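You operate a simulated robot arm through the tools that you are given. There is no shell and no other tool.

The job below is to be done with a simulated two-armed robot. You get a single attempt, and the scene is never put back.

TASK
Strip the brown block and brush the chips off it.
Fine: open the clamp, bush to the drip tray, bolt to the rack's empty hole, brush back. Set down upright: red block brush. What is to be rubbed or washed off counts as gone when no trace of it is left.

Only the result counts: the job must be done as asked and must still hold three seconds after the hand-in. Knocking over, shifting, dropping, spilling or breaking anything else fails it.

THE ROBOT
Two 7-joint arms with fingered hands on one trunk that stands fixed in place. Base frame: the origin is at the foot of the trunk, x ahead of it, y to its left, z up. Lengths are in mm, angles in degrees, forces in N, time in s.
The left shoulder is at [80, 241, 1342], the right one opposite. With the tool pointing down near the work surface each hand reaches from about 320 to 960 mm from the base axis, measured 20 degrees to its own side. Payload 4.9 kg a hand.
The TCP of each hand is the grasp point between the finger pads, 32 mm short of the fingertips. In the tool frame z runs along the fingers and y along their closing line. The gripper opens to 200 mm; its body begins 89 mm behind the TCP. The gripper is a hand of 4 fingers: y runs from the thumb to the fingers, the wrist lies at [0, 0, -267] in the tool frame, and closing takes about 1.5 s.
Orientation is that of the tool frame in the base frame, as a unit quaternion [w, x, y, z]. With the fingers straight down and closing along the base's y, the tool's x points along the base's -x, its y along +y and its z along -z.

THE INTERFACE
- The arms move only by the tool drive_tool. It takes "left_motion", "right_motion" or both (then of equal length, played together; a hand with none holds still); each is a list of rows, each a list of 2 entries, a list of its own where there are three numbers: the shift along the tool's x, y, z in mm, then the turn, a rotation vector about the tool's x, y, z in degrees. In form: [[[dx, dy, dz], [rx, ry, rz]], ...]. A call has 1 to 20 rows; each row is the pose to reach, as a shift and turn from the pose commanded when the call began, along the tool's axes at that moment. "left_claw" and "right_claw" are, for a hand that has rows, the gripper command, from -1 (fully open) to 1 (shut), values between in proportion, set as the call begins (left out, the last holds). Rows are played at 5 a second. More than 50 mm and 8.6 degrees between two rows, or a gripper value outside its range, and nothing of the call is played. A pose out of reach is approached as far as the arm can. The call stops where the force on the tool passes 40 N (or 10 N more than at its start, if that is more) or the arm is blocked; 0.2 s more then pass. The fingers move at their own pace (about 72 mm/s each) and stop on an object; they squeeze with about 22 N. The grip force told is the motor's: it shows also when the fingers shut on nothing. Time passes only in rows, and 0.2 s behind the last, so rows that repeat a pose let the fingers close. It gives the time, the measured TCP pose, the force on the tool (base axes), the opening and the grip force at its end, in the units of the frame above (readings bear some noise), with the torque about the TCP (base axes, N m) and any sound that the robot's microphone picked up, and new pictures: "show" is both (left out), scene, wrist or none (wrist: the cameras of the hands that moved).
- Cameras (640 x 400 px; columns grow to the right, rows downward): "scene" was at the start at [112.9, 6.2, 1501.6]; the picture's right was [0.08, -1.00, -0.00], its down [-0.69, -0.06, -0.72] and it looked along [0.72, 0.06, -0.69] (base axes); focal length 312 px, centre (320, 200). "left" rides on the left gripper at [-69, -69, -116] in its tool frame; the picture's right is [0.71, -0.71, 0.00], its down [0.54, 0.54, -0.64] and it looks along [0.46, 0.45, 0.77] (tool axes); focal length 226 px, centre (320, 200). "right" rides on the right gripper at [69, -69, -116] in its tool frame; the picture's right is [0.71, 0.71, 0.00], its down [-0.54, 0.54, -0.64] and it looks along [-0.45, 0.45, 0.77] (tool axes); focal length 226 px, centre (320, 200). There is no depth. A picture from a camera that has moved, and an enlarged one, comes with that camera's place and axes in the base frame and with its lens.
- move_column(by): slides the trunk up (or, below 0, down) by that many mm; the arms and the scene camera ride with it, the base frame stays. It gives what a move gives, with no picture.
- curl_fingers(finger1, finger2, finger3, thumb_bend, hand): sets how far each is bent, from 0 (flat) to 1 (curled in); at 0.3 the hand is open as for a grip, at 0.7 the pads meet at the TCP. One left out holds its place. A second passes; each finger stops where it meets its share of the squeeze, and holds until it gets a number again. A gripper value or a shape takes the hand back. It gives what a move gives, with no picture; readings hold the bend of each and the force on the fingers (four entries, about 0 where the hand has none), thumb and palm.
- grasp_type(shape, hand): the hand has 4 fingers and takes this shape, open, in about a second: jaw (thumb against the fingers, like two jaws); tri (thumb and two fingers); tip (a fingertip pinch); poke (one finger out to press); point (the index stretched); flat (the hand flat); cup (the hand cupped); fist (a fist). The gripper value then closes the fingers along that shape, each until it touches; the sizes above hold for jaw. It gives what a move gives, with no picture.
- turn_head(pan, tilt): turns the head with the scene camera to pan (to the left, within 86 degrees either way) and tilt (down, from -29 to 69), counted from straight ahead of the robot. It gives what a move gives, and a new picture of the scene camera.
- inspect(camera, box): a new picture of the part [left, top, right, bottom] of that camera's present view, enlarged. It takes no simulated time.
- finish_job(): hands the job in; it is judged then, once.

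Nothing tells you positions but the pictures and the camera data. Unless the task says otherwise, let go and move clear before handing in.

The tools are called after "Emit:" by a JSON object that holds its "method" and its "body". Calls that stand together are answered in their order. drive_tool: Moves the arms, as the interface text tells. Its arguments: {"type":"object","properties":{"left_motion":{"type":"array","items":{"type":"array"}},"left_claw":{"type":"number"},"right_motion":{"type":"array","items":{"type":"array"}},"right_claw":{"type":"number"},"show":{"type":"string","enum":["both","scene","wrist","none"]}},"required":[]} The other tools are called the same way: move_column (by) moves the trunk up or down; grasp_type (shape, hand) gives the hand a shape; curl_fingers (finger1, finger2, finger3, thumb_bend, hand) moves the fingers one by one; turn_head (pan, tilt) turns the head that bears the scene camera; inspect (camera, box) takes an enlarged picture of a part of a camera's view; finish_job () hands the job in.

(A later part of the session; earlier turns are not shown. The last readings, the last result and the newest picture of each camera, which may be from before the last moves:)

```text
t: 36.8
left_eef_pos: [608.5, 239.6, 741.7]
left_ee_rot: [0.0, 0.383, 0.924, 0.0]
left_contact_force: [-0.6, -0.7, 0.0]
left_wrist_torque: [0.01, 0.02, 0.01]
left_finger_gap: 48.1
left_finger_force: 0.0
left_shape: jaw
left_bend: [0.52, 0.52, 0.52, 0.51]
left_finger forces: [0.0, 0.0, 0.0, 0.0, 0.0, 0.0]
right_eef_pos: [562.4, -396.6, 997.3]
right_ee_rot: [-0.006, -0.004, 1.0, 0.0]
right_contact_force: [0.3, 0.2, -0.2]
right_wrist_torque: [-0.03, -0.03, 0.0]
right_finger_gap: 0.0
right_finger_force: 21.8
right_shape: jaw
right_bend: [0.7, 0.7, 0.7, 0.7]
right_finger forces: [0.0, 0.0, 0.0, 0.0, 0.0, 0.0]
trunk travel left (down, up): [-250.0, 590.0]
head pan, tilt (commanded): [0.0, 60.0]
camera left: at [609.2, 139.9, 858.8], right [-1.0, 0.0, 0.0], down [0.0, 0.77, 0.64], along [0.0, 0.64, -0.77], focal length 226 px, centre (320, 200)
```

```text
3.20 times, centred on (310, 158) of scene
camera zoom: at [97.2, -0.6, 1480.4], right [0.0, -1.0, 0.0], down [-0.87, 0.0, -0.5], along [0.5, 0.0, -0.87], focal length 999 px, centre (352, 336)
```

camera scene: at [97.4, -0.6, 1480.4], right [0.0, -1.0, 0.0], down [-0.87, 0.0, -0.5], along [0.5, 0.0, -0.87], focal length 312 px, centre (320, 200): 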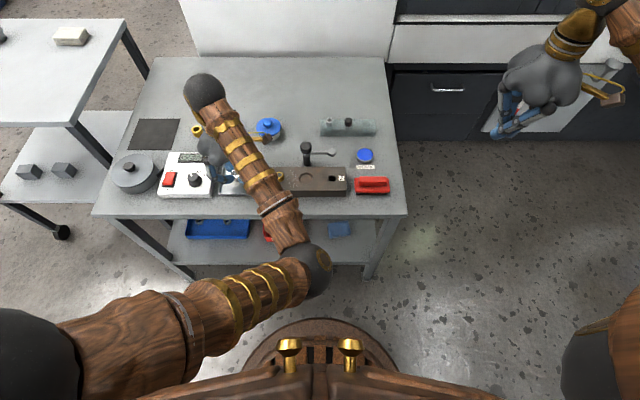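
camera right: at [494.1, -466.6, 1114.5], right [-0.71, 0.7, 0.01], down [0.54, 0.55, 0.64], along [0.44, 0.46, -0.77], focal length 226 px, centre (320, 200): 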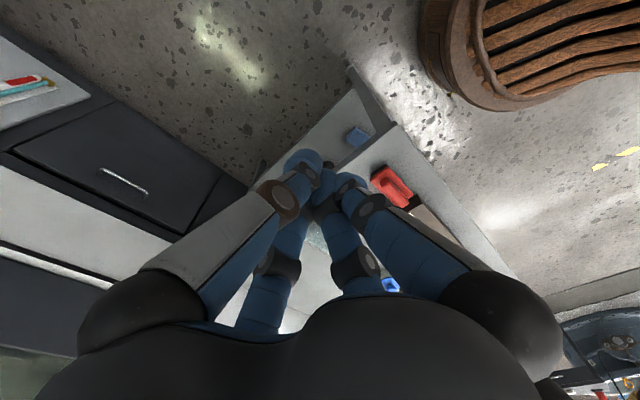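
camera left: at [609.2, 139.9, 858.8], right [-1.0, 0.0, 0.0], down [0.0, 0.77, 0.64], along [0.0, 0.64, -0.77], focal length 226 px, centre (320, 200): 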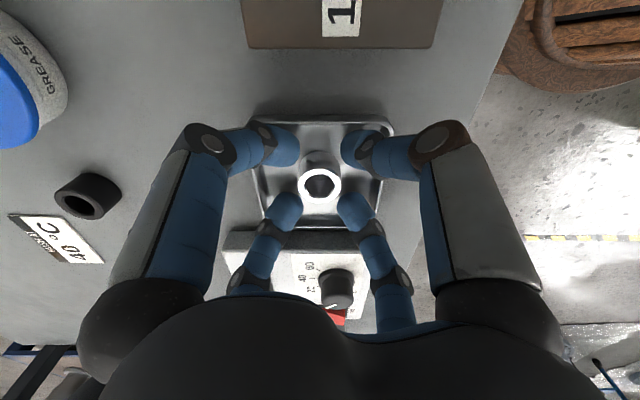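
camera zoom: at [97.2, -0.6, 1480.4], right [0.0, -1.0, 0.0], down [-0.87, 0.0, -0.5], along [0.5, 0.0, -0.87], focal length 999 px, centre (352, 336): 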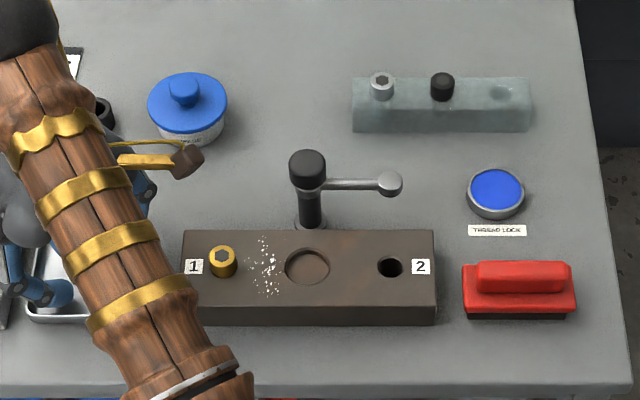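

One row was too long a step; I'll repeat with shorter ones.

Emit:
{"method": "drive_tool", "body": {"left_motion": [[[0, 0, -15], [0, 0, 0]], [[0, 0, -35], [0, 0, 0]], [[0, 0, -70], [0, 0, 0]], [[0, 0, -110], [0, 0, 0]], [[0, 0, -150], [0, 0, 0]], [[30, 11, -176], [0, 0, 0]], [[60, 22, -202], [0, 0, 0]], [[90, 32, -228], [0, 0, 0]], [[120, 43, -254], [0, 0, 0]], [[150, 54, -280], [0, 0, 0]], [[180, 65, -306], [0, 0, 0]], [[210, 75, -332], [0, 0, 0]], [[240, 86, -358], [0, 0, 0]]]}}

Emit:
{"method": "inspect", "body": {"camera": "scene", "box": [190, 100, 410, 215]}}

```text
t: 39.6
left_eef_pos: [500.2, 471.0, 1099.7]
left_ee_rot: [0.0, 0.384, 0.923, -0.001]
left_contact_force: [-0.4, 0.3, -0.9]
left_wrist_torque: [-0.04, -0.04, -0.02]
left_finger_gap: 48.0
left_finger_force: 0.1
left_shape: jaw
left_bend: [0.52, 0.52, 0.52, 0.51]
left_finger forces: [0.1, 0.1, 0.0, 0.1, 0.0, 0.0]
right_eef_pos: [561.1, -397.2, 997.4]
right_ee_rot: [-0.006, -0.005, 1.0, -0.001]
right_contact_force: [0.2, -0.2, 1.0]
right_wrist_torque: [-0.01, -0.06, 0.05]
right_finger_gap: 0.0
right_finger_force: 22.5
right_shape: jaw
right_bend: [0.7, 0.7, 0.7, 0.7]
right_finger forces: [0.1, 0.1, 0.1, 0.0, 0.0, 0.1]
trunk travel left (down, up): [-250.0, 590.0]
head pan, tilt (commanded): [0.0, 60.0]
camera scene: at [96.8, 0.9, 1480.3], right [0.0, -1.0, 0.0], down [-0.87, 0.0, -0.5], along [0.5, 0.0, -0.87], focal length 312 px, centre (320, 200)
camera left: at [500.3, 372.4, 1216.6], right [-1.0, 0.0, 0.0], down [0.0, 0.77, 0.64], along [0.0, 0.64, -0.77], focal length 226 px, centre (320, 200)
```

scene: 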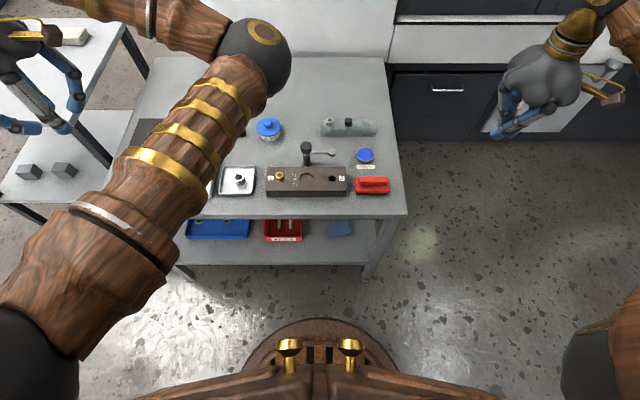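
left: 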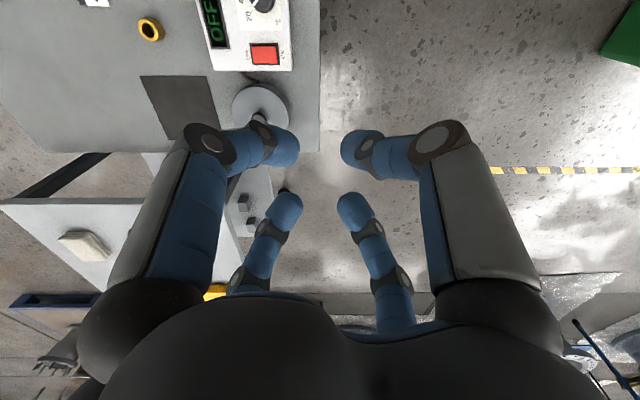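

```text
2.91 times, centred on (300, 158) of scene
camera zoom: at [96.8, 0.9, 1480.3], right [0.0, -1.0, 0.0], down [-0.87, 0.0, -0.5], along [0.5, 0.0, -0.87], focal length 908 px, centre (378, 324)
```

zoom: 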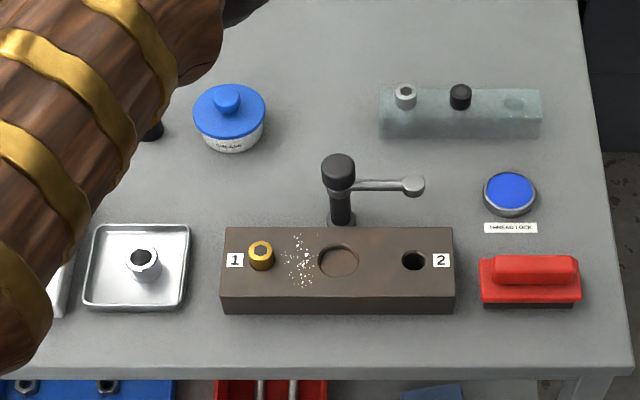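

The bush stays upright in the tray. Next the bolt: I bring the right hand, turned −45°, over bolt 1 (about 600.7, 113.6, head top near z 752) with the fingers partly open.

Emit:
{"method": "drive_tool", "body": {"right_motion": [[[-3, 39, 7], [0, -0.1, -3.4]], [[-6, 79, 15], [0, -0.1, -6.8]], [[-9, 118, 22], [0.1, -0.2, -10.3]], [[-12, 157, 30], [0.1, -0.2, -13.7]], [[-15, 196, 37], [0.1, -0.3, -17.1]], [[-18, 236, 45], [0.1, -0.3, -20.5]], [[-21, 275, 52], [0.1, -0.3, -23.9]], [[-24, 314, 60], [0.2, -0.4, -27.3]], [[-27, 353, 67], [0.2, -0.4, -30.8]], [[-30, 393, 75], [0.2, -0.5, -34.2]], [[-34, 432, 82], [0.2, -0.5, -37.6]], [[-37, 471, 90], [0.2, -0.6, -41]], [[-40, 511, 97], [0.27, -0.65, -44.43]]], "right_claw": 0.5}}

Emit:
{"method": "inspect", "body": {"camera": "right", "box": [220, 40, 420, 200]}}

Emit:
{"method": "inspect", "body": {"camera": "scene", "box": [230, 100, 400, 215]}}

```text
t: 42.4
left_eef_pos: [499.5, 472.7, 1099.3]
left_ee_rot: [-0.001, 0.381, 0.925, -0.001]
left_contact_force: [0.2, 0.1, -0.1]
left_wrist_torque: [-0.03, 0.02, -0.01]
left_finger_gap: 48.3
left_finger_force: 0.1
left_shape: jaw
left_bend: [0.52, 0.52, 0.52, 0.51]
left_finger forces: [0.1, 0.1, 0.1, 0.1, 0.0, 0.1]
right_eef_pos: [604.8, 109.1, 901.2]
right_ee_rot: [0.0, -0.373, 0.928, 0.001]
right_contact_force: [-0.6, 0.0, -1.0]
right_wrist_torque: [-0.01, 0.01, 0.01]
right_finger_gap: 49.9
right_finger_force: 0.2
right_shape: jaw
right_bend: [0.51, 0.51, 0.51, 0.5]
right_finger forces: [0.0, 0.1, 0.0, 0.1, 0.1, 0.0]
trunk travel left (down, up): [-250.0, 590.0]
head pan, tilt (commanded): [0.0, 60.0]
camera scene: at [97.8, 1.4, 1480.3], right [0.0, -1.0, 0.0], down [-0.87, 0.0, -0.5], along [0.5, 0.0, -0.87], focal length 312 px, centre (320, 200)
camera right: at [601.4, 11.9, 1018.0], right [-1.0, 0.02, 0.0], down [0.02, 0.76, 0.64], along [0.01, 0.64, -0.76], focal length 226 px, centre (320, 200)
```

scene: 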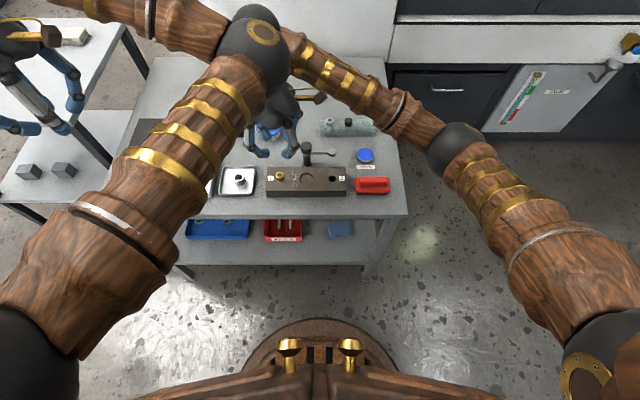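
right: 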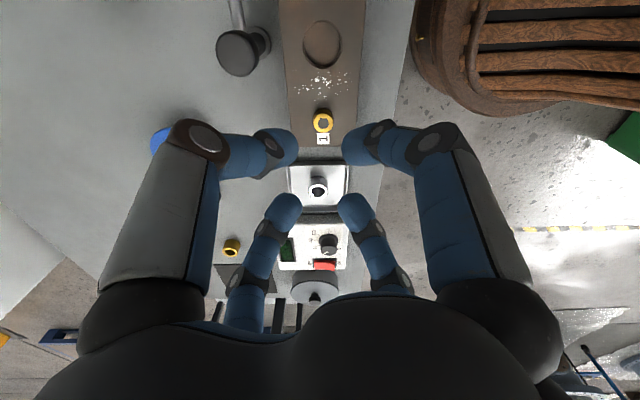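

```text
2.50 times, centred on (320, 120) of right
camera zoom: at [601.4, 11.9, 1018.0], right [-1.0, 0.02, 0.0], down [0.02, 0.76, 0.64], along [0.01, 0.64, -0.76], focal length 565 px, centre (320, 400)
```

zoom: 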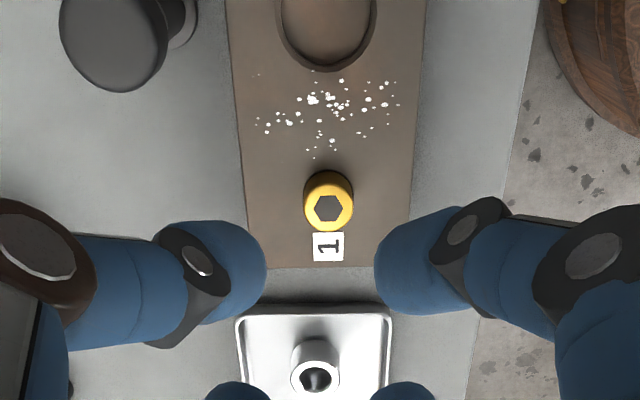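

```text
3.48 times, centred on (315, 158) of scene
camera zoom: at [97.8, 1.4, 1480.3], right [0.0, -1.0, 0.0], down [-0.87, 0.0, -0.5], along [0.5, 0.0, -0.87], focal length 1086 px, centre (337, 348)
```

zoom: 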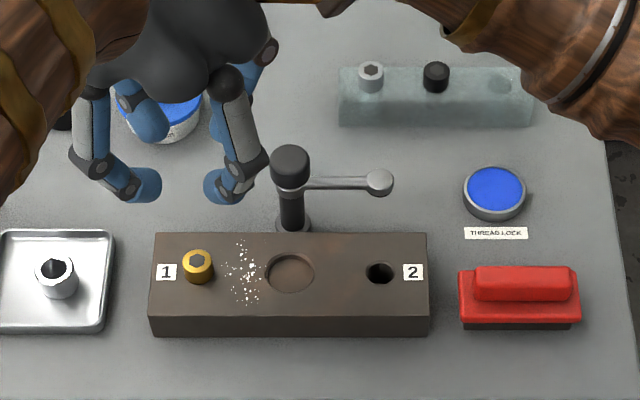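

Bolt head centre is about (601, 114). I'll correct the small offset and descend around it.

Emit:
{"method": "drive_tool", "body": {"right_motion": [[[-0.7, 6.2, 30], [0, 0, -1.2]], [[-0.7, 6.2, 60], [0, 0, -1.2]], [[-0.7, 6.2, 90], [0, 0, -1.2]], [[-0.7, 6.2, 110], [0, 0, -1.2]], [[-0.7, 6.2, 120], [0, 0, -1.2]], [[-0.7, 6.2, 127], [0, 0, -1.2]]]}}

Emit:
{"method": "inspect", "body": {"camera": "right", "box": [220, 60, 420, 220]}}

Emit:
{"method": "inspect", "body": {"camera": "scene", "box": [230, 120, 370, 215]}}

```text
t: 43.8
left_eef_pos: [501.0, 471.1, 1100.1]
left_ee_rot: [0.0, 0.383, 0.924, 0.0]
left_contact_force: [0.3, 0.1, 0.3]
left_wrist_torque: [0.03, 0.03, 0.0]
left_finger_gap: 48.0
left_finger_force: 0.0
left_shape: jaw
left_bend: [0.52, 0.52, 0.52, 0.51]
left_finger forces: [0.0, 0.0, 0.0, 0.0, 0.1, 0.1]
right_eef_pos: [593.5, 119.2, 772.8]
right_ee_rot: [0.0, -0.391, 0.92, 0.0]
right_contact_force: [-0.9, -0.5, 0.3]
right_wrist_torque: [0.02, 0.01, -0.02]
right_finger_gap: 50.1
right_finger_force: 0.0
right_shape: jaw
right_bend: [0.51, 0.51, 0.51, 0.5]
right_finger forces: [0.0, 0.0, 0.0, 0.1, 0.1, 0.1]
trunk travel left (down, up): [-250.0, 590.0]
head pan, tilt (commanded): [0.0, 60.0]
camera scene: at [97.6, -0.5, 1480.3], right [0.0, -1.0, 0.0], down [-0.87, 0.0, -0.5], along [0.5, 0.0, -0.87], focal length 312 px, centre (320, 200)
camera right: at [593.7, 23.2, 889.3], right [-1.0, -0.02, 0.0], down [-0.02, 0.77, 0.64], along [-0.01, 0.64, -0.77], focal length 226 px, centre (320, 200)
```

scene: 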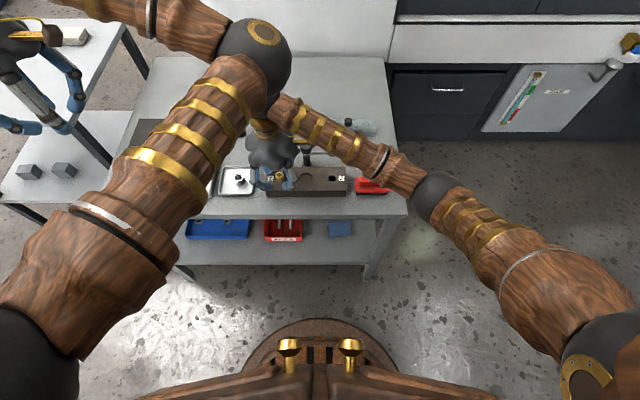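
right: 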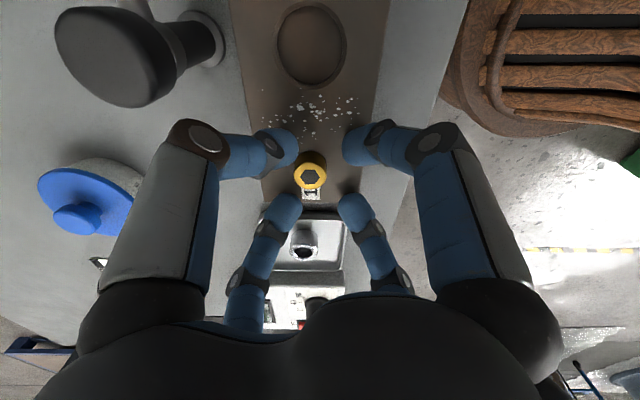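

```text
2.50 times, centred on (320, 140) of right
camera zoom: at [593.7, 23.2, 889.3], right [-1.0, -0.02, 0.0], down [-0.02, 0.77, 0.64], along [-0.01, 0.64, -0.77], focal length 565 px, centre (320, 350)
```

zoom: 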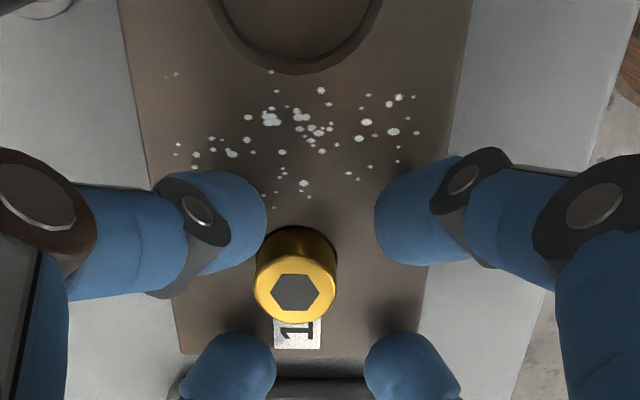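

```text
4.21 times, centred on (300, 168) of scene
camera zoom: at [97.6, -0.5, 1480.3], right [0.0, -1.0, 0.0], down [-0.87, 0.0, -0.5], along [0.5, 0.0, -0.87], focal length 1314 px, centre (404, 337)
```

zoom: 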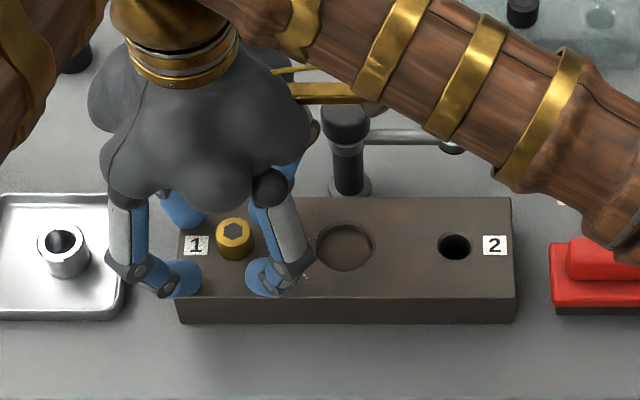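

The hand ended about 8 mm off centre (it was still settling before). I'll shift to centre on the bolt.

Emit:
{"method": "drive_tool", "body": {"right_motion": [[[-0.7, -4, 0], [0, 0, 0.5]], [[-1.35, -7.7, 0], [0, 0, 1]], [[-1.35, -7.7, 0], [0, 0, 1]], [[-1.35, -7.7, 0], [0, 0, 1]]], "show": "none"}}

Emit:
{"method": "inspect", "body": {"camera": "right", "box": [220, 60, 420, 220]}}

```text
t: 44.8
left_eef_pos: [503.0, 469.2, 1100.9]
left_ee_rot: [0.0, 0.382, 0.924, 0.001]
left_contact_force: [-0.8, -0.3, 0.5]
left_wrist_torque: [-0.02, -0.02, 0.02]
left_finger_gap: 48.0
left_finger_force: 0.1
left_shape: jaw
left_bend: [0.52, 0.52, 0.52, 0.51]
left_finger forces: [0.0, 0.0, 0.1, 0.1, 0.0, 0.0]
right_eef_pos: [599.6, 116.0, 773.1]
right_ee_rot: [0.0, -0.383, 0.924, -0.001]
right_contact_force: [1.2, -0.4, -0.1]
right_wrist_torque: [0.0, -0.01, 0.01]
right_finger_gap: 50.1
right_finger_force: 0.1
right_shape: jaw
right_bend: [0.51, 0.51, 0.51, 0.5]
right_finger forces: [0.0, 0.1, 0.0, 0.0, 0.1, 0.1]
trunk travel left (down, up): [-250.0, 590.0]
head pan, tilt (commanded): [0.0, 60.0]
```

```text
2.50 times, centred on (320, 140) of right
camera zoom: at [598.5, 19.0, 889.8], right [-1.0, 0.0, 0.0], down [0.0, 0.77, 0.64], along [0.0, 0.64, -0.77], focal length 565 px, centre (320, 350)
```

zoom: 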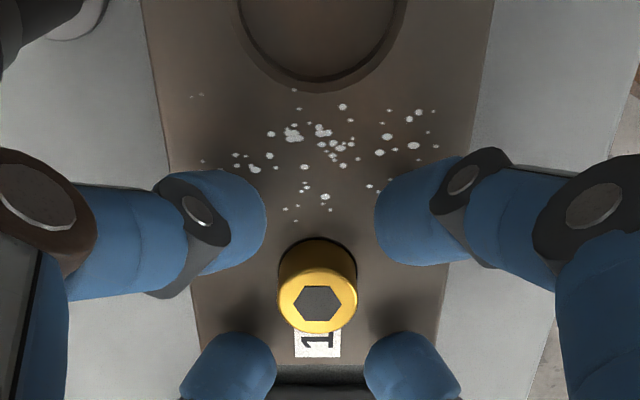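

The bolt head is now centred within a millimetre or two. I'll go 3 mm lower and close.

Emit:
{"method": "drive_tool", "body": {"right_motion": [[[0.7, -0.7, 2], [0, 0, 0]], [[0.7, -0.7, 3], [0, 0, 0]]], "show": "none"}}

Emit:
{"method": "drive_tool", "body": {"right_motion": [[[0, 0, 0], [0, 0, 0]], [[0, 0, 0], [0, 0, 0]], [[0, 0, 0], [0, 0, 0]], [[0, 0, 0], [0, 0, 0]], [[0, 0, 0], [0, 0, 0]], [[0, 0, 0], [0, 0, 0]], [[0, 0, 0], [0, 0, 0]]], "right_claw": 1, "show": "wrist"}}

Emit:
{"method": "inspect", "body": {"camera": "right", "box": [220, 60, 420, 220]}}

```text
t: 45.4
left_eef_pos: [500.2, 470.9, 1098.2]
left_ee_rot: [0.0, 0.382, 0.924, 0.0]
left_contact_force: [0.5, 0.2, 0.4]
left_wrist_torque: [-0.01, 0.03, 0.01]
left_finger_gap: 48.2
left_finger_force: 0.0
left_shape: jaw
left_bend: [0.52, 0.52, 0.52, 0.51]
left_finger forces: [0.0, 0.1, 0.0, 0.1, 0.1, 0.1]
right_eef_pos: [600.0, 114.0, 769.9]
right_ee_rot: [0.0, -0.383, 0.924, -0.001]
right_contact_force: [0.3, 0.0, 0.3]
right_wrist_torque: [-0.03, -0.01, 0.01]
right_finger_gap: 49.9
right_finger_force: 0.0
right_shape: jaw
right_bend: [0.51, 0.51, 0.51, 0.5]
right_finger forces: [0.1, 0.1, 0.1, 0.1, 0.1, 0.0]
trunk travel left (down, up): [-250.0, 590.0]
head pan, tilt (commanded): [0.0, 60.0]
```

```text
t: 47.0
left_eef_pos: [500.1, 469.8, 1100.1]
left_ee_rot: [0.0, 0.383, 0.924, 0.001]
left_contact_force: [0.2, -0.5, -0.3]
left_wrist_torque: [0.01, 0.0, 0.0]
left_finger_gap: 48.2
left_finger_force: 0.0
left_shape: jaw
left_bend: [0.52, 0.52, 0.52, 0.51]
left_finger forces: [0.0, 0.0, 0.1, 0.1, 0.0, 0.1]
right_eef_pos: [598.4, 114.7, 770.8]
right_ee_rot: [0.001, -0.384, 0.924, -0.001]
right_contact_force: [0.5, 0.3, -0.2]
right_wrist_torque: [0.0, -0.02, 0.03]
right_finger_gap: 18.6
right_finger_force: 21.8
right_shape: jaw
right_bend: [0.75, 0.62, 0.62, 0.62]
right_finger forces: [19.2, 19.2, 19.3, 0.0, 19.5, 0.1]
trunk travel left (down, up): [-250.0, 590.0]
head pan, tilt (commanded): [0.0, 60.0]
camera right: at [598.8, 18.0, 886.8], right [-1.0, 0.0, 0.0], down [0.0, 0.77, 0.64], along [0.0, 0.64, -0.77], focal length 226 px, centre (320, 200)
```

right: 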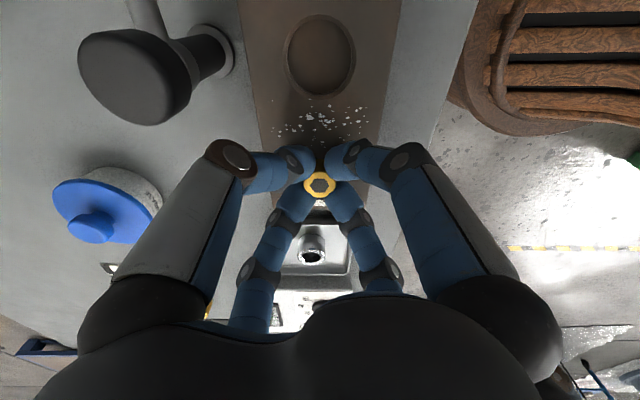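

```text
2.50 times, centred on (320, 140) of right
camera zoom: at [598.8, 18.0, 886.8], right [-1.0, 0.0, 0.0], down [0.0, 0.77, 0.64], along [0.0, 0.64, -0.77], focal length 565 px, centre (320, 350)
```

zoom: 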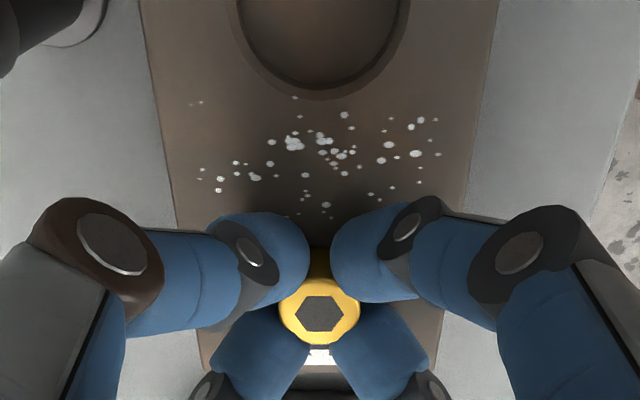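

All four fingers grip the bolt head at about 19 N. I'll lift slowly and see whether it pulls straight out.

Emit:
{"method": "drive_tool", "body": {"right_motion": [[[0, 0, -3], [0, 0, 0]], [[0, 0, -7], [0, 0, 0]], [[0, 0, -12], [0, 0, 0]], [[0, 0, -18], [0, 0, 0]]], "show": "wrist"}}

Emit:
{"method": "inspect", "body": {"camera": "right", "box": [220, 60, 420, 220]}}

Emit:
{"method": "inspect", "body": {"camera": "scene", "box": [230, 120, 370, 215]}}

```text
t: 48.0
left_eef_pos: [501.1, 468.9, 1099.0]
left_ee_rot: [0.001, 0.383, 0.924, 0.0]
left_contact_force: [-0.3, 0.4, -0.5]
left_wrist_torque: [-0.01, -0.02, -0.02]
left_finger_gap: 48.1
left_finger_force: 0.0
left_shape: jaw
left_bend: [0.52, 0.52, 0.52, 0.51]
left_finger forces: [0.0, 0.0, 0.0, 0.0, 0.0, 0.0]
right_eef_pos: [599.7, 115.1, 788.9]
right_ee_rot: [0.001, -0.383, 0.924, -0.001]
right_contact_force: [-0.4, 0.2, -0.2]
right_wrist_torque: [-0.01, -0.01, -0.02]
right_finger_gap: 18.6
right_finger_force: 21.7
right_shape: jaw
right_bend: [0.75, 0.62, 0.62, 0.62]
right_finger forces: [19.1, 19.3, 19.2, 0.0, 19.5, 0.0]
trunk travel left (down, up): [-250.0, 590.0]
head pan, tilt (commanded): [0.0, 60.0]
camera right: at [598.7, 18.3, 905.0], right [-1.0, 0.0, 0.0], down [0.0, 0.77, 0.64], along [0.0, 0.64, -0.77], focal length 226 px, centre (320, 200)
```

right: 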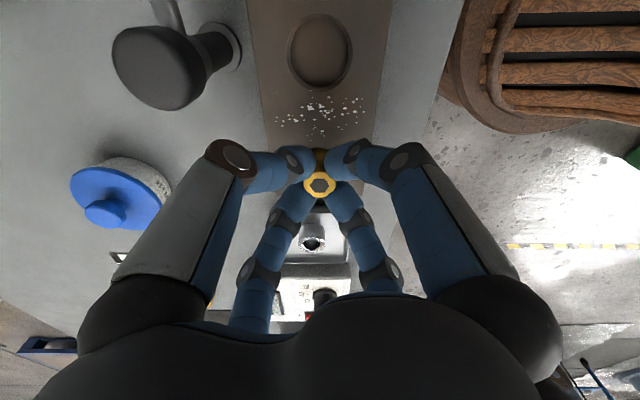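

```text
2.50 times, centred on (320, 140) of right
camera zoom: at [598.7, 18.3, 905.0], right [-1.0, 0.0, 0.0], down [0.0, 0.77, 0.64], along [0.0, 0.64, -0.77], focal length 565 px, centre (320, 350)
```

zoom: 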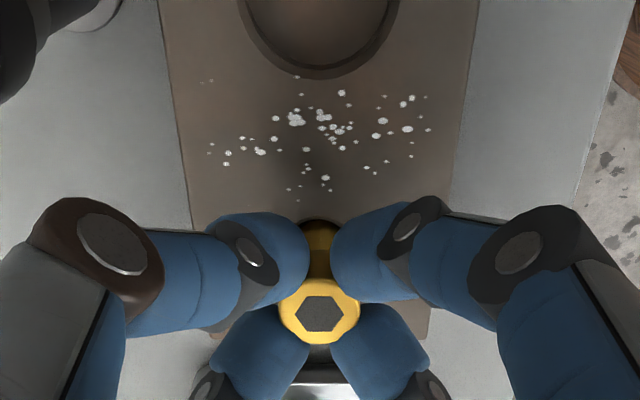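

```text
4.21 times, centred on (300, 168) of scene
camera zoom: at [97.4, -0.3, 1480.3], right [0.0, -1.0, 0.0], down [-0.87, 0.0, -0.5], along [0.5, 0.0, -0.87], focal length 1314 px, centre (404, 337)
```

zoom: 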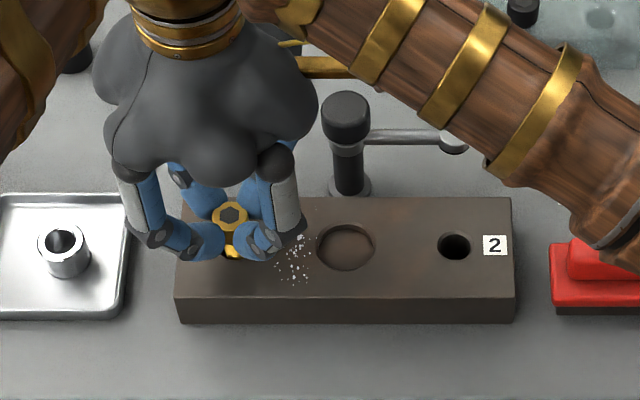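

The bolt slides straight out without resistance. I'll raise it well clear and look at its shank length.

Emit:
{"method": "drive_tool", "body": {"right_motion": [[[0, 0, -20], [0, 0, 0]], [[0, 0, -45], [0, 0, 0]], [[0, 0, -70], [0, 0, 0]], [[0, 0, -95], [0, 0, 0]], [[0, 0, -110], [0, 0, 0]]], "show": "both"}}

Emit:
{"method": "inspect", "body": {"camera": "scene", "box": [220, 90, 360, 205]}}

Emit:
{"method": "inspect", "body": {"camera": "right", "box": [220, 60, 420, 220]}}

```text
t: 49.4
left_eef_pos: [503.2, 469.6, 1109.5]
left_ee_rot: [0.015, 0.383, 0.924, 0.001]
left_contact_force: [0.3, 0.0, 0.6]
left_wrist_torque: [0.01, 0.01, 0.01]
left_finger_gap: 48.1
left_finger_force: 0.1
left_shape: jaw
left_bend: [0.52, 0.52, 0.52, 0.51]
left_finger forces: [0.0, 0.1, 0.0, 0.0, 0.0, 0.0]
right_eef_pos: [588.5, 110.4, 869.5]
right_ee_rot: [-0.024, -0.38, 0.925, -0.01]
right_contact_force: [-0.8, 0.6, -0.4]
right_wrist_torque: [0.0, 0.02, 0.0]
right_finger_gap: 18.6
right_finger_force: 21.6
right_shape: jaw
right_bend: [0.75, 0.62, 0.62, 0.62]
right_finger forces: [19.1, 19.4, 19.1, 0.1, 19.5, 0.0]
trunk travel left (down, up): [-250.0, 590.0]
head pan, tilt (commanded): [0.0, 60.0]
stopped in row 5 (right hand): the arm was blocked; the commanded pose is now the measured one
camera scene: at [97.5, -0.3, 1480.3], right [0.0, -1.0, 0.0], down [-0.87, 0.0, -0.5], along [0.5, 0.0, -0.87], focal length 312 px, centre (320, 200)
camera right: at [593.1, 16.9, 989.3], right [-1.0, 0.01, 0.04], down [0.03, 0.79, 0.61], along [-0.03, 0.62, -0.79], focal length 226 px, centre (320, 200)
```

scene: 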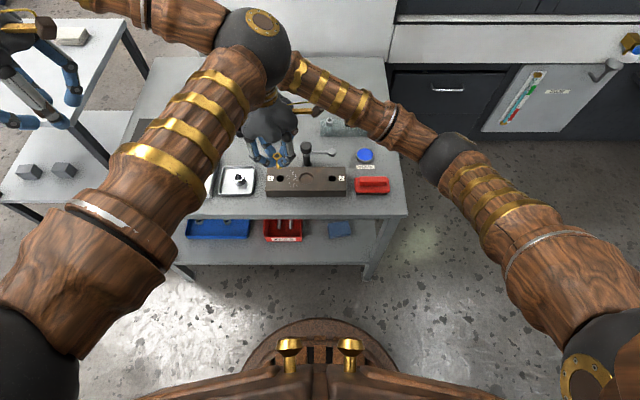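
right: 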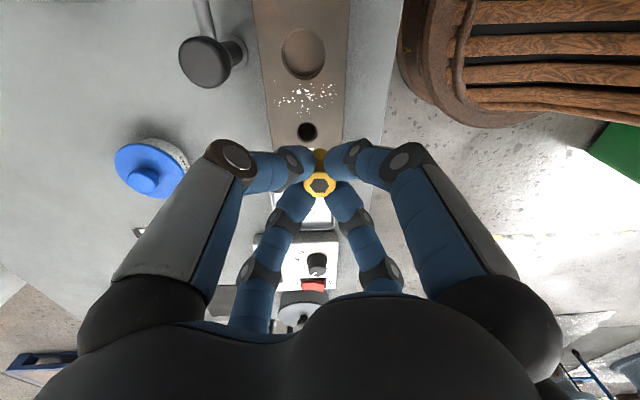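

```text
3.48 times, centred on (290, 148) of scene
camera zoom: at [97.5, -0.3, 1480.3], right [0.0, -1.0, 0.0], down [-0.87, 0.0, -0.5], along [0.5, 0.0, -0.87], focal length 1086 px, centre (424, 383)
```

zoom: 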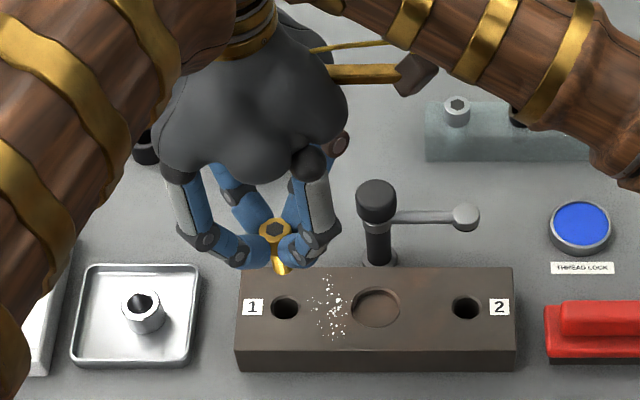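

```text
2.50 times, centred on (320, 140) of right
camera zoom: at [593.1, 16.9, 989.3], right [-1.0, 0.01, 0.04], down [0.03, 0.79, 0.61], along [-0.03, 0.62, -0.79], focal length 565 px, centre (320, 350)
```

zoom: 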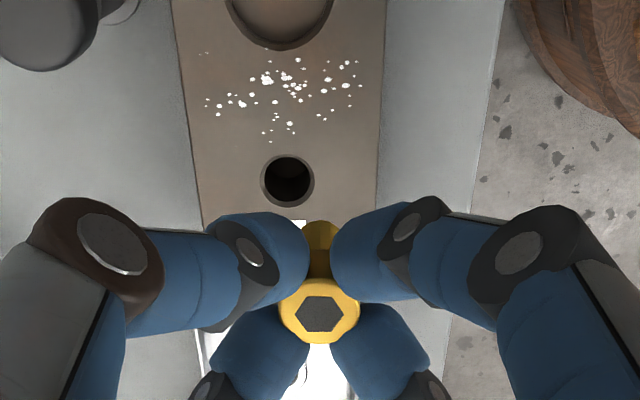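

The right arm brushed against the parked left arm near the elbow; the bolt is still firmly held. I'll slide the right hand away toward −y at this height and straighten its slight tilt.

Emit:
{"method": "drive_tool", "body": {"right_motion": [[[14, -14, 0], [0, -0.5, 0]], [[28, -28, 0], [0, -1, -0.1]], [[42, -43, 0], [0, -1.5, -0.1]], [[56, -58, 0], [0, -2, -0.2]], [[76, -79, 0], [0, -2.5, -0.3]], [[100, -103, 0], [0, -3, -0.3]], [[125, -128, 0], [0, -3, -0.3]], [[150, -153, 0], [0, -3, -0.3]], [[168, -171, 0], [0, -3, -0.3]], [[168, -171, 0], [0, -3, -0.3]]], "show": "both"}}

Emit:
{"method": "inspect", "body": {"camera": "scene", "box": [270, 90, 420, 205]}}

```text
t: 51.6
left_eef_pos: [503.9, 469.7, 1109.0]
left_ee_rot: [0.015, 0.381, 0.924, 0.0]
left_contact_force: [0.1, -0.5, 1.1]
left_wrist_torque: [-0.01, 0.02, 0.0]
left_finger_gap: 48.1
left_finger_force: 0.1
left_shape: jaw
left_bend: [0.52, 0.52, 0.52, 0.51]
left_finger forces: [0.0, 0.0, 0.1, 0.0, 0.0, 0.0]
right_eef_pos: [591.4, -129.4, 878.2]
right_ee_rot: [0.001, -0.382, 0.924, 0.002]
right_contact_force: [-0.7, -0.8, -0.8]
right_wrist_torque: [0.0, 0.02, -0.03]
right_finger_gap: 18.6
right_finger_force: 22.1
right_shape: jaw
right_bend: [0.75, 0.75, 0.62, 0.62]
right_finger forces: [19.1, 19.3, 19.2, 0.0, 19.6, 0.1]
trunk travel left (down, up): [-250.0, 590.0]
head pan, tilt (commanded): [0.0, 60.0]
camera scene: at [97.7, 0.2, 1480.3], right [0.0, -1.0, 0.0], down [-0.87, 0.0, -0.5], along [0.5, 0.0, -0.87], focal length 312 px, centre (320, 200)
camera right: at [590.9, -226.5, 994.4], right [-1.0, 0.0, 0.0], down [0.0, 0.76, 0.65], along [0.0, 0.65, -0.76], focal length 226 px, centre (320, 200)
```

scene: 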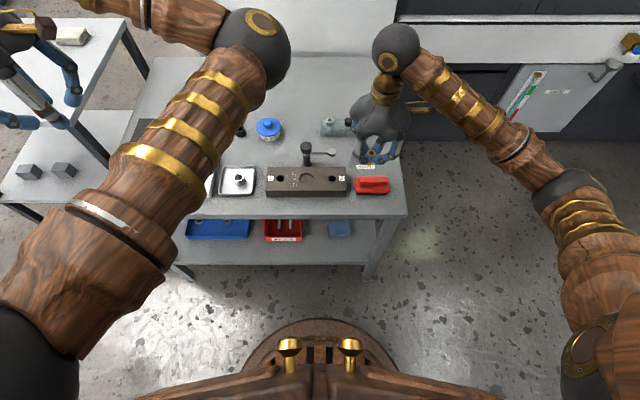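
right: 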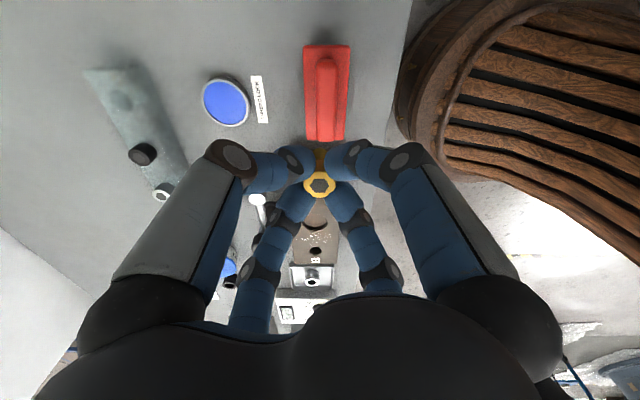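

```text
3.48 times, centred on (345, 148) of scene
camera zoom: at [97.7, 0.2, 1480.3], right [0.0, -1.0, 0.0], down [-0.87, 0.0, -0.5], along [0.5, 0.0, -0.87], focal length 1086 px, centre (233, 383)
```

zoom: 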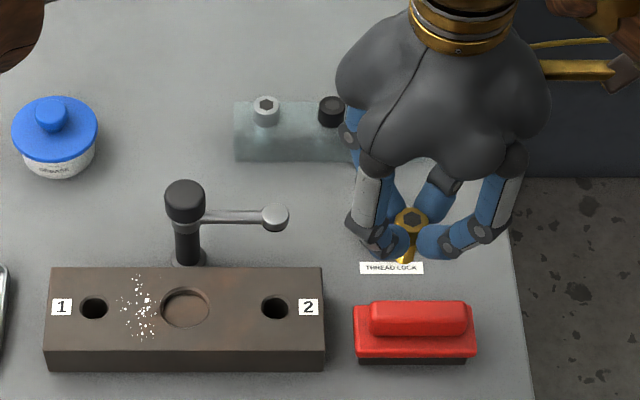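

The right hand holds the bolt upright at (591, −129, 878). I'll zoom in on the rack from the wrist camera to locate its empty hole.

Emit:
{"method": "inspect", "body": {"camera": "right", "box": [70, 40, 230, 220]}}

Emit:
{"method": "inspect", "body": {"camera": "scene", "box": [310, 105, 390, 150]}}

```text
2.22 times, centred on (150, 130) of right
camera zoom: at [590.9, -226.5, 994.4], right [-1.0, 0.0, 0.0], down [0.0, 0.76, 0.65], along [0.0, 0.65, -0.76], focal length 502 px, centre (698, 356)
```

zoom: 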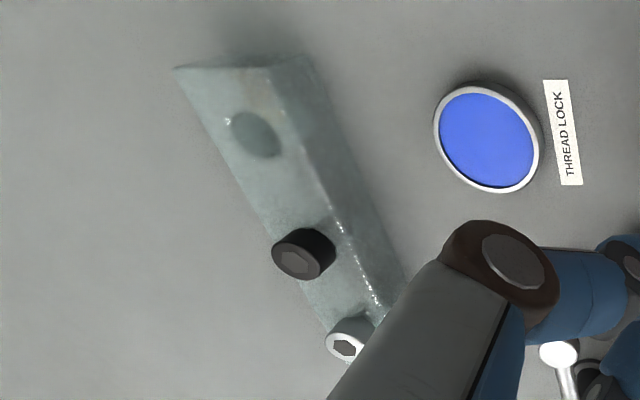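

```text
8.00 times, centred on (350, 128) of scene
camera zoom: at [97.7, 0.2, 1480.3], right [0.0, -1.0, 0.0], down [-0.87, 0.0, -0.5], along [0.5, 0.0, -0.87], focal length 2497 px, centre (80, 780)
```

zoom: 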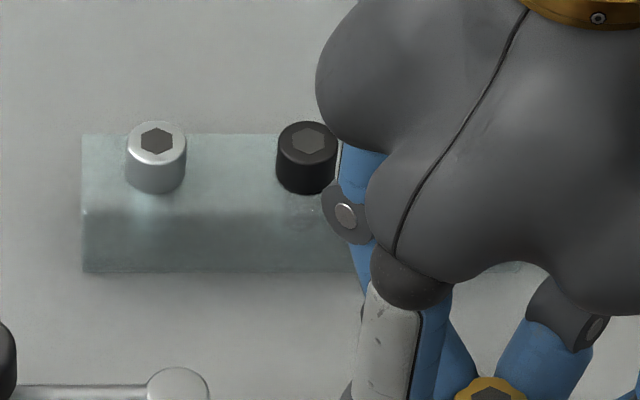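

Triangulating from three views, the rack's empty hole is at about (809, −150) with the rack top near z 736. I'll carry the bolt over it at a safe height.

Emit:
{"method": "drive_tool", "body": {"right_motion": [[[-20, -24, 0], [0, 0, 0]], [[-40, -48, 0], [0, 0, 0]], [[-60, -72, 0], [0, 0, 0]], [[-80, -97, 0], [0, 0, 0]], [[-100, -121, 5], [0, 0, 0]], [[-120, -145, 12], [0, 0, 0]], [[-139.3, -169, 20], [0, 0, 0]], [[-139.3, -169, 28], [0, 0, 0]], [[-139.3, -169, 28], [0, 0, 0]], [[-139.3, -169, 28], [0, 0, 0]]], "show": "both"}}

Emit:
{"method": "inspect", "body": {"camera": "right", "box": [220, 40, 420, 220]}}

Emit:
{"method": "inspect", "body": {"camera": "scene", "box": [300, 70, 420, 150]}}

```text
t: 53.8
left_eef_pos: [504.1, 469.5, 1110.2]
left_ee_rot: [0.015, 0.381, 0.924, 0.001]
left_contact_force: [-0.2, -0.2, 0.1]
left_wrist_torque: [-0.01, 0.0, -0.01]
left_finger_gap: 48.1
left_finger_force: 0.1
left_shape: jaw
left_bend: [0.52, 0.52, 0.52, 0.51]
left_finger forces: [0.0, 0.1, 0.1, 0.0, 0.1, 0.1]
right_eef_pos: [809.7, -151.6, 850.6]
right_ee_rot: [0.001, -0.383, 0.924, 0.001]
right_contact_force: [-0.5, 0.7, -0.6]
right_wrist_torque: [0.01, 0.0, 0.02]
right_finger_gap: 18.5
right_finger_force: 22.3
right_shape: jaw
right_bend: [0.75, 0.75, 0.62, 0.62]
right_finger forces: [19.1, 19.4, 19.1, 0.1, 19.6, 0.0]
trunk travel left (down, up): [-250.0, 590.0]
head pan, tilt (commanded): [0.0, 60.0]
camera scene: at [97.7, -0.4, 1480.3], right [0.0, -1.0, 0.0], down [-0.87, 0.0, -0.5], along [0.5, 0.0, -0.87], focal length 312 px, centre (320, 200)
camera right: at [808.8, -248.6, 966.7], right [-1.0, 0.0, 0.0], down [0.0, 0.76, 0.65], along [0.0, 0.65, -0.76], focal length 226 px, centre (320, 200)
```

scene: 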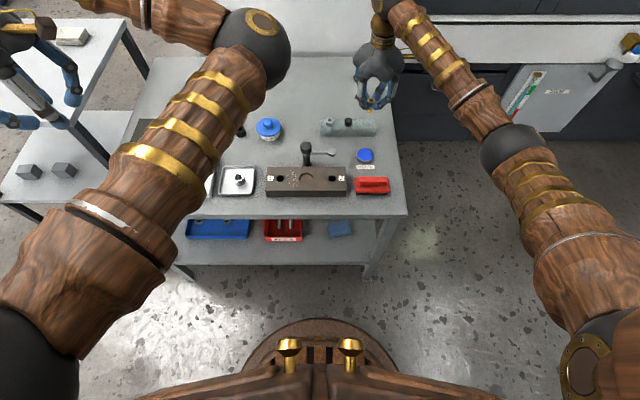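
right: 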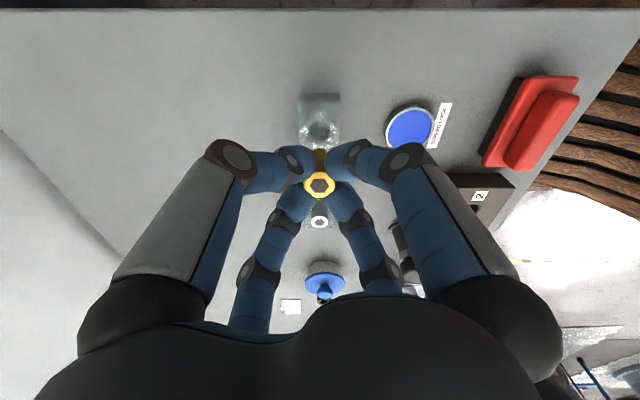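

```text
2.22 times, centred on (320, 130) of right
camera zoom: at [808.8, -248.6, 966.7], right [-1.0, 0.0, 0.0], down [0.0, 0.76, 0.65], along [0.0, 0.65, -0.76], focal length 502 px, centre (320, 356)
```

zoom: 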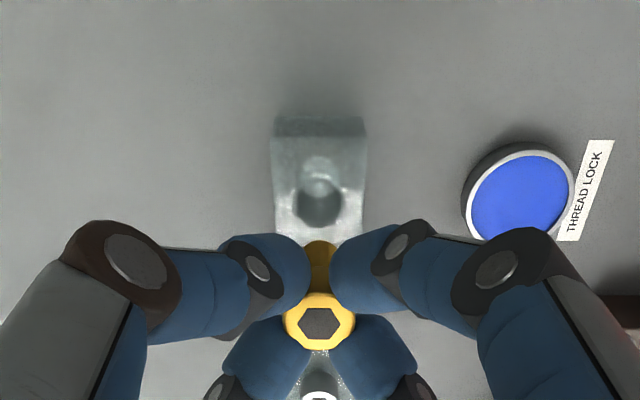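

```text
5.00 times, centred on (360, 110) of scene
camera zoom: at [97.7, -0.4, 1480.3], right [0.0, -1.0, 0.0], down [-0.87, 0.0, -0.5], along [0.5, 0.0, -0.87], focal length 1560 px, centre (120, 650)
```

zoom: 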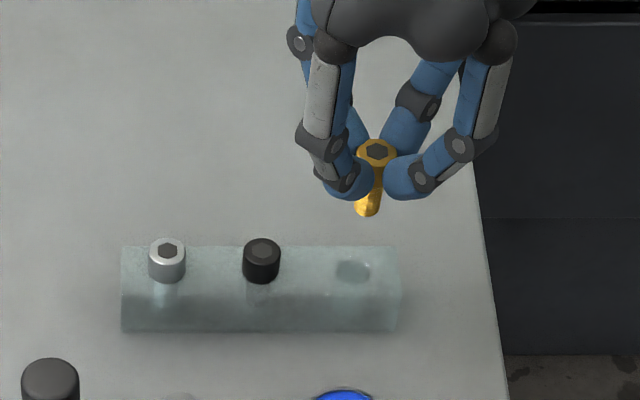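

The bolt hangs nearly over the hole. I'll trim about 1 mm and lower until the shank's end is just above the rack, then check alignment.

Emit:
{"method": "drive_tool", "body": {"right_motion": [[[-0.6, 1.3, 12], [0, 0, 0]], [[-0.6, 1.3, 24], [0, 0, 0]], [[-0.6, 1.3, 34], [0, 0, 0]], [[-0.6, 1.3, 38], [0, 0, 0]], [[-0.6, 1.3, 38], [0, 0, 0]]], "show": "none"}}

Emit:
{"method": "inspect", "body": {"camera": "right", "box": [260, 80, 380, 200]}}

Emit:
{"method": "inspect", "body": {"camera": "scene", "box": [330, 85, 410, 145]}}

```text
t: 55.0
left_eef_pos: [505.0, 469.7, 1109.7]
left_ee_rot: [0.014, 0.382, 0.924, 0.001]
left_contact_force: [-0.1, -1.1, -0.2]
left_wrist_torque: [0.02, 0.02, 0.01]
left_finger_gap: 47.8
left_finger_force: 0.1
left_shape: jaw
left_bend: [0.52, 0.52, 0.52, 0.51]
left_finger forces: [0.1, 0.0, 0.0, 0.0, 0.0, 0.0]
right_eef_pos: [808.4, -150.1, 811.2]
right_ee_rot: [0.001, -0.382, 0.924, 0.001]
right_contact_force: [0.5, -0.2, -0.3]
right_wrist_torque: [-0.01, 0.01, 0.03]
right_finger_gap: 18.5
right_finger_force: 21.2
right_shape: jaw
right_bend: [0.75, 0.75, 0.62, 0.62]
right_finger forces: [19.0, 19.4, 19.2, 0.0, 19.6, 0.0]
trunk travel left (down, up): [-250.0, 590.0]
head pan, tilt (commanded): [0.0, 60.0]
```

```text
3.33 times, centred on (320, 140) of right
camera zoom: at [807.6, -247.1, 928.6], right [-1.0, 0.0, 0.0], down [0.0, 0.76, 0.65], along [0.0, 0.65, -0.76], focal length 754 px, centre (320, 400)
```

zoom: 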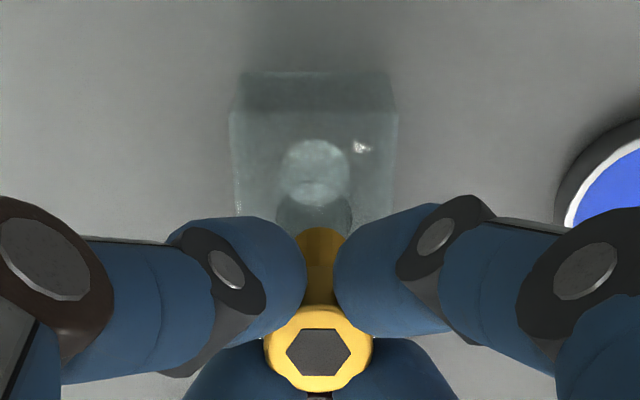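

```text
6.67 times, centred on (370, 115) of scene
camera zoom: at [97.5, -0.5, 1480.4], right [0.0, -1.0, 0.0], down [-0.87, 0.0, -0.5], along [0.5, 0.0, -0.87], focal length 2080 px, centre (-13, 767)
```

zoom: 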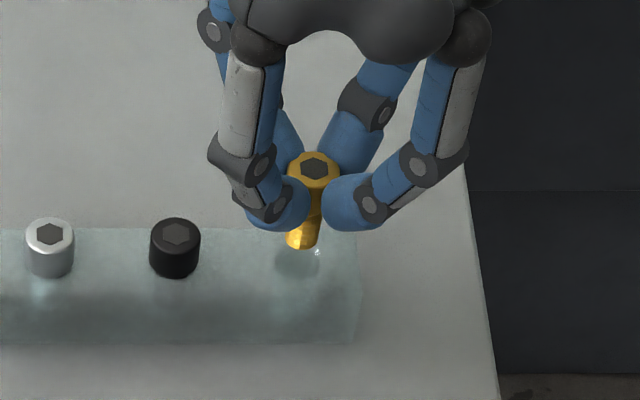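

Alignment looks good in both views (under 2 mm). I'll nudge 1.3 mm in x and lower gradually into the hole.

Emit:
{"method": "drive_tool", "body": {"right_motion": [[[-1.3, -0.6, 2], [0, 0, 0]], [[-1.3, -0.6, 5], [0, 0, 0]], [[-1.3, -0.6, 8], [0, 0, 0]], [[-1.3, -0.6, 11], [0, 0, 0]], [[-1.3, -0.6, 14], [0, 0, 0]]], "show": "none"}}

Emit:
{"method": "inspect", "body": {"camera": "scene", "box": [330, 85, 410, 145]}}

Emit:
{"method": "inspect", "body": {"camera": "right", "box": [260, 80, 380, 200]}}

```text
t: 56.2
left_eef_pos: [503.6, 467.4, 1109.6]
left_ee_rot: [0.015, 0.382, 0.924, 0.001]
left_contact_force: [0.0, 0.5, 0.7]
left_wrist_torque: [-0.01, 0.03, -0.01]
left_finger_gap: 48.2
left_finger_force: 0.0
left_shape: jaw
left_bend: [0.52, 0.52, 0.52, 0.51]
left_finger forces: [0.0, 0.0, 0.1, 0.0, 0.0, 0.0]
right_eef_pos: [809.2, -149.7, 797.8]
right_ee_rot: [0.001, -0.383, 0.924, 0.001]
right_contact_force: [0.4, 0.4, -0.7]
right_wrist_torque: [0.01, 0.02, 0.01]
right_finger_gap: 18.4
right_finger_force: 22.4
right_shape: jaw
right_bend: [0.75, 0.75, 0.62, 0.62]
right_finger forces: [19.1, 19.4, 19.2, 0.1, 19.7, 0.0]
trunk travel left (down, up): [-250.0, 590.0]
head pan, tilt (commanded): [0.0, 60.0]
```

```text
6.67 times, centred on (370, 115) of scene
camera zoom: at [97.6, -0.4, 1480.3], right [0.0, -1.0, 0.0], down [-0.87, 0.0, -0.5], along [0.5, 0.0, -0.87], focal length 2080 px, centre (-13, 767)
```

zoom: 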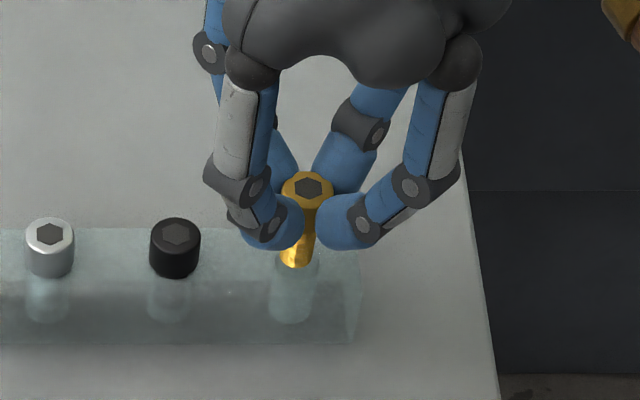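

```text
3.33 times, centred on (320, 140) of right
camera zoom: at [809.3, -246.4, 914.7], right [-1.0, 0.0, 0.0], down [0.0, 0.76, 0.65], along [0.0, 0.65, -0.76], focal length 754 px, centre (320, 400)
```

zoom: 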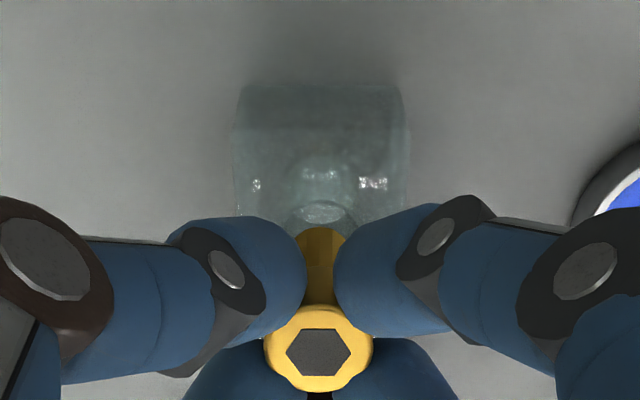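

The shank is entering the hole without any side force. I'll keep lowering toward the seat.

Emit:
{"method": "drive_tool", "body": {"right_motion": [[[0, 0, 3], [0, 0, 0]], [[0, 0, 6], [0, 0, 0]], [[0, 0, 9], [0, 0, 0]], [[0, 0, 12], [0, 0, 0]], [[0, 0, 15], [0, 0, 0]], [[0, 0, 18], [0, 0, 0]]], "show": "none"}}

Emit:
{"method": "inspect", "body": {"camera": "scene", "box": [330, 85, 410, 145]}}

```text
t: 57.6
left_eef_pos: [502.7, 469.1, 1110.0]
left_ee_rot: [0.015, 0.382, 0.924, 0.002]
left_contact_force: [0.2, -0.3, 0.3]
left_wrist_torque: [0.03, -0.02, 0.01]
left_finger_gap: 47.8
left_finger_force: 0.0
left_shape: jaw
left_bend: [0.52, 0.52, 0.52, 0.51]
left_finger forces: [0.1, 0.0, 0.0, 0.1, 0.1, 0.1]
right_eef_pos: [810.1, -148.9, 779.4]
right_ee_rot: [0.0, -0.383, 0.924, 0.001]
right_contact_force: [0.3, -0.5, -0.7]
right_wrist_torque: [0.01, -0.03, 0.01]
right_finger_gap: 18.6
right_finger_force: 21.8
right_shape: jaw
right_bend: [0.75, 0.75, 0.62, 0.62]
right_finger forces: [19.1, 19.3, 19.2, 0.0, 19.6, 0.1]
trunk travel left (down, up): [-250.0, 590.0]
head pan, tilt (commanded): [0.0, 60.0]
```

```text
6.67 times, centred on (370, 115) of scene
camera zoom: at [97.6, -0.4, 1480.3], right [0.0, -1.0, 0.0], down [-0.87, 0.0, -0.5], along [0.5, 0.0, -0.87], focal length 2080 px, centre (-13, 767)
```

zoom: 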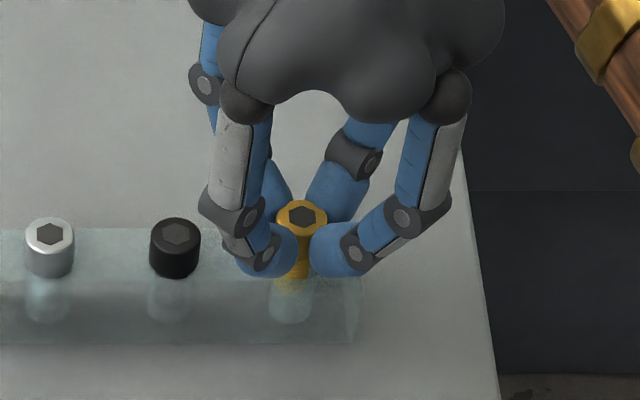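

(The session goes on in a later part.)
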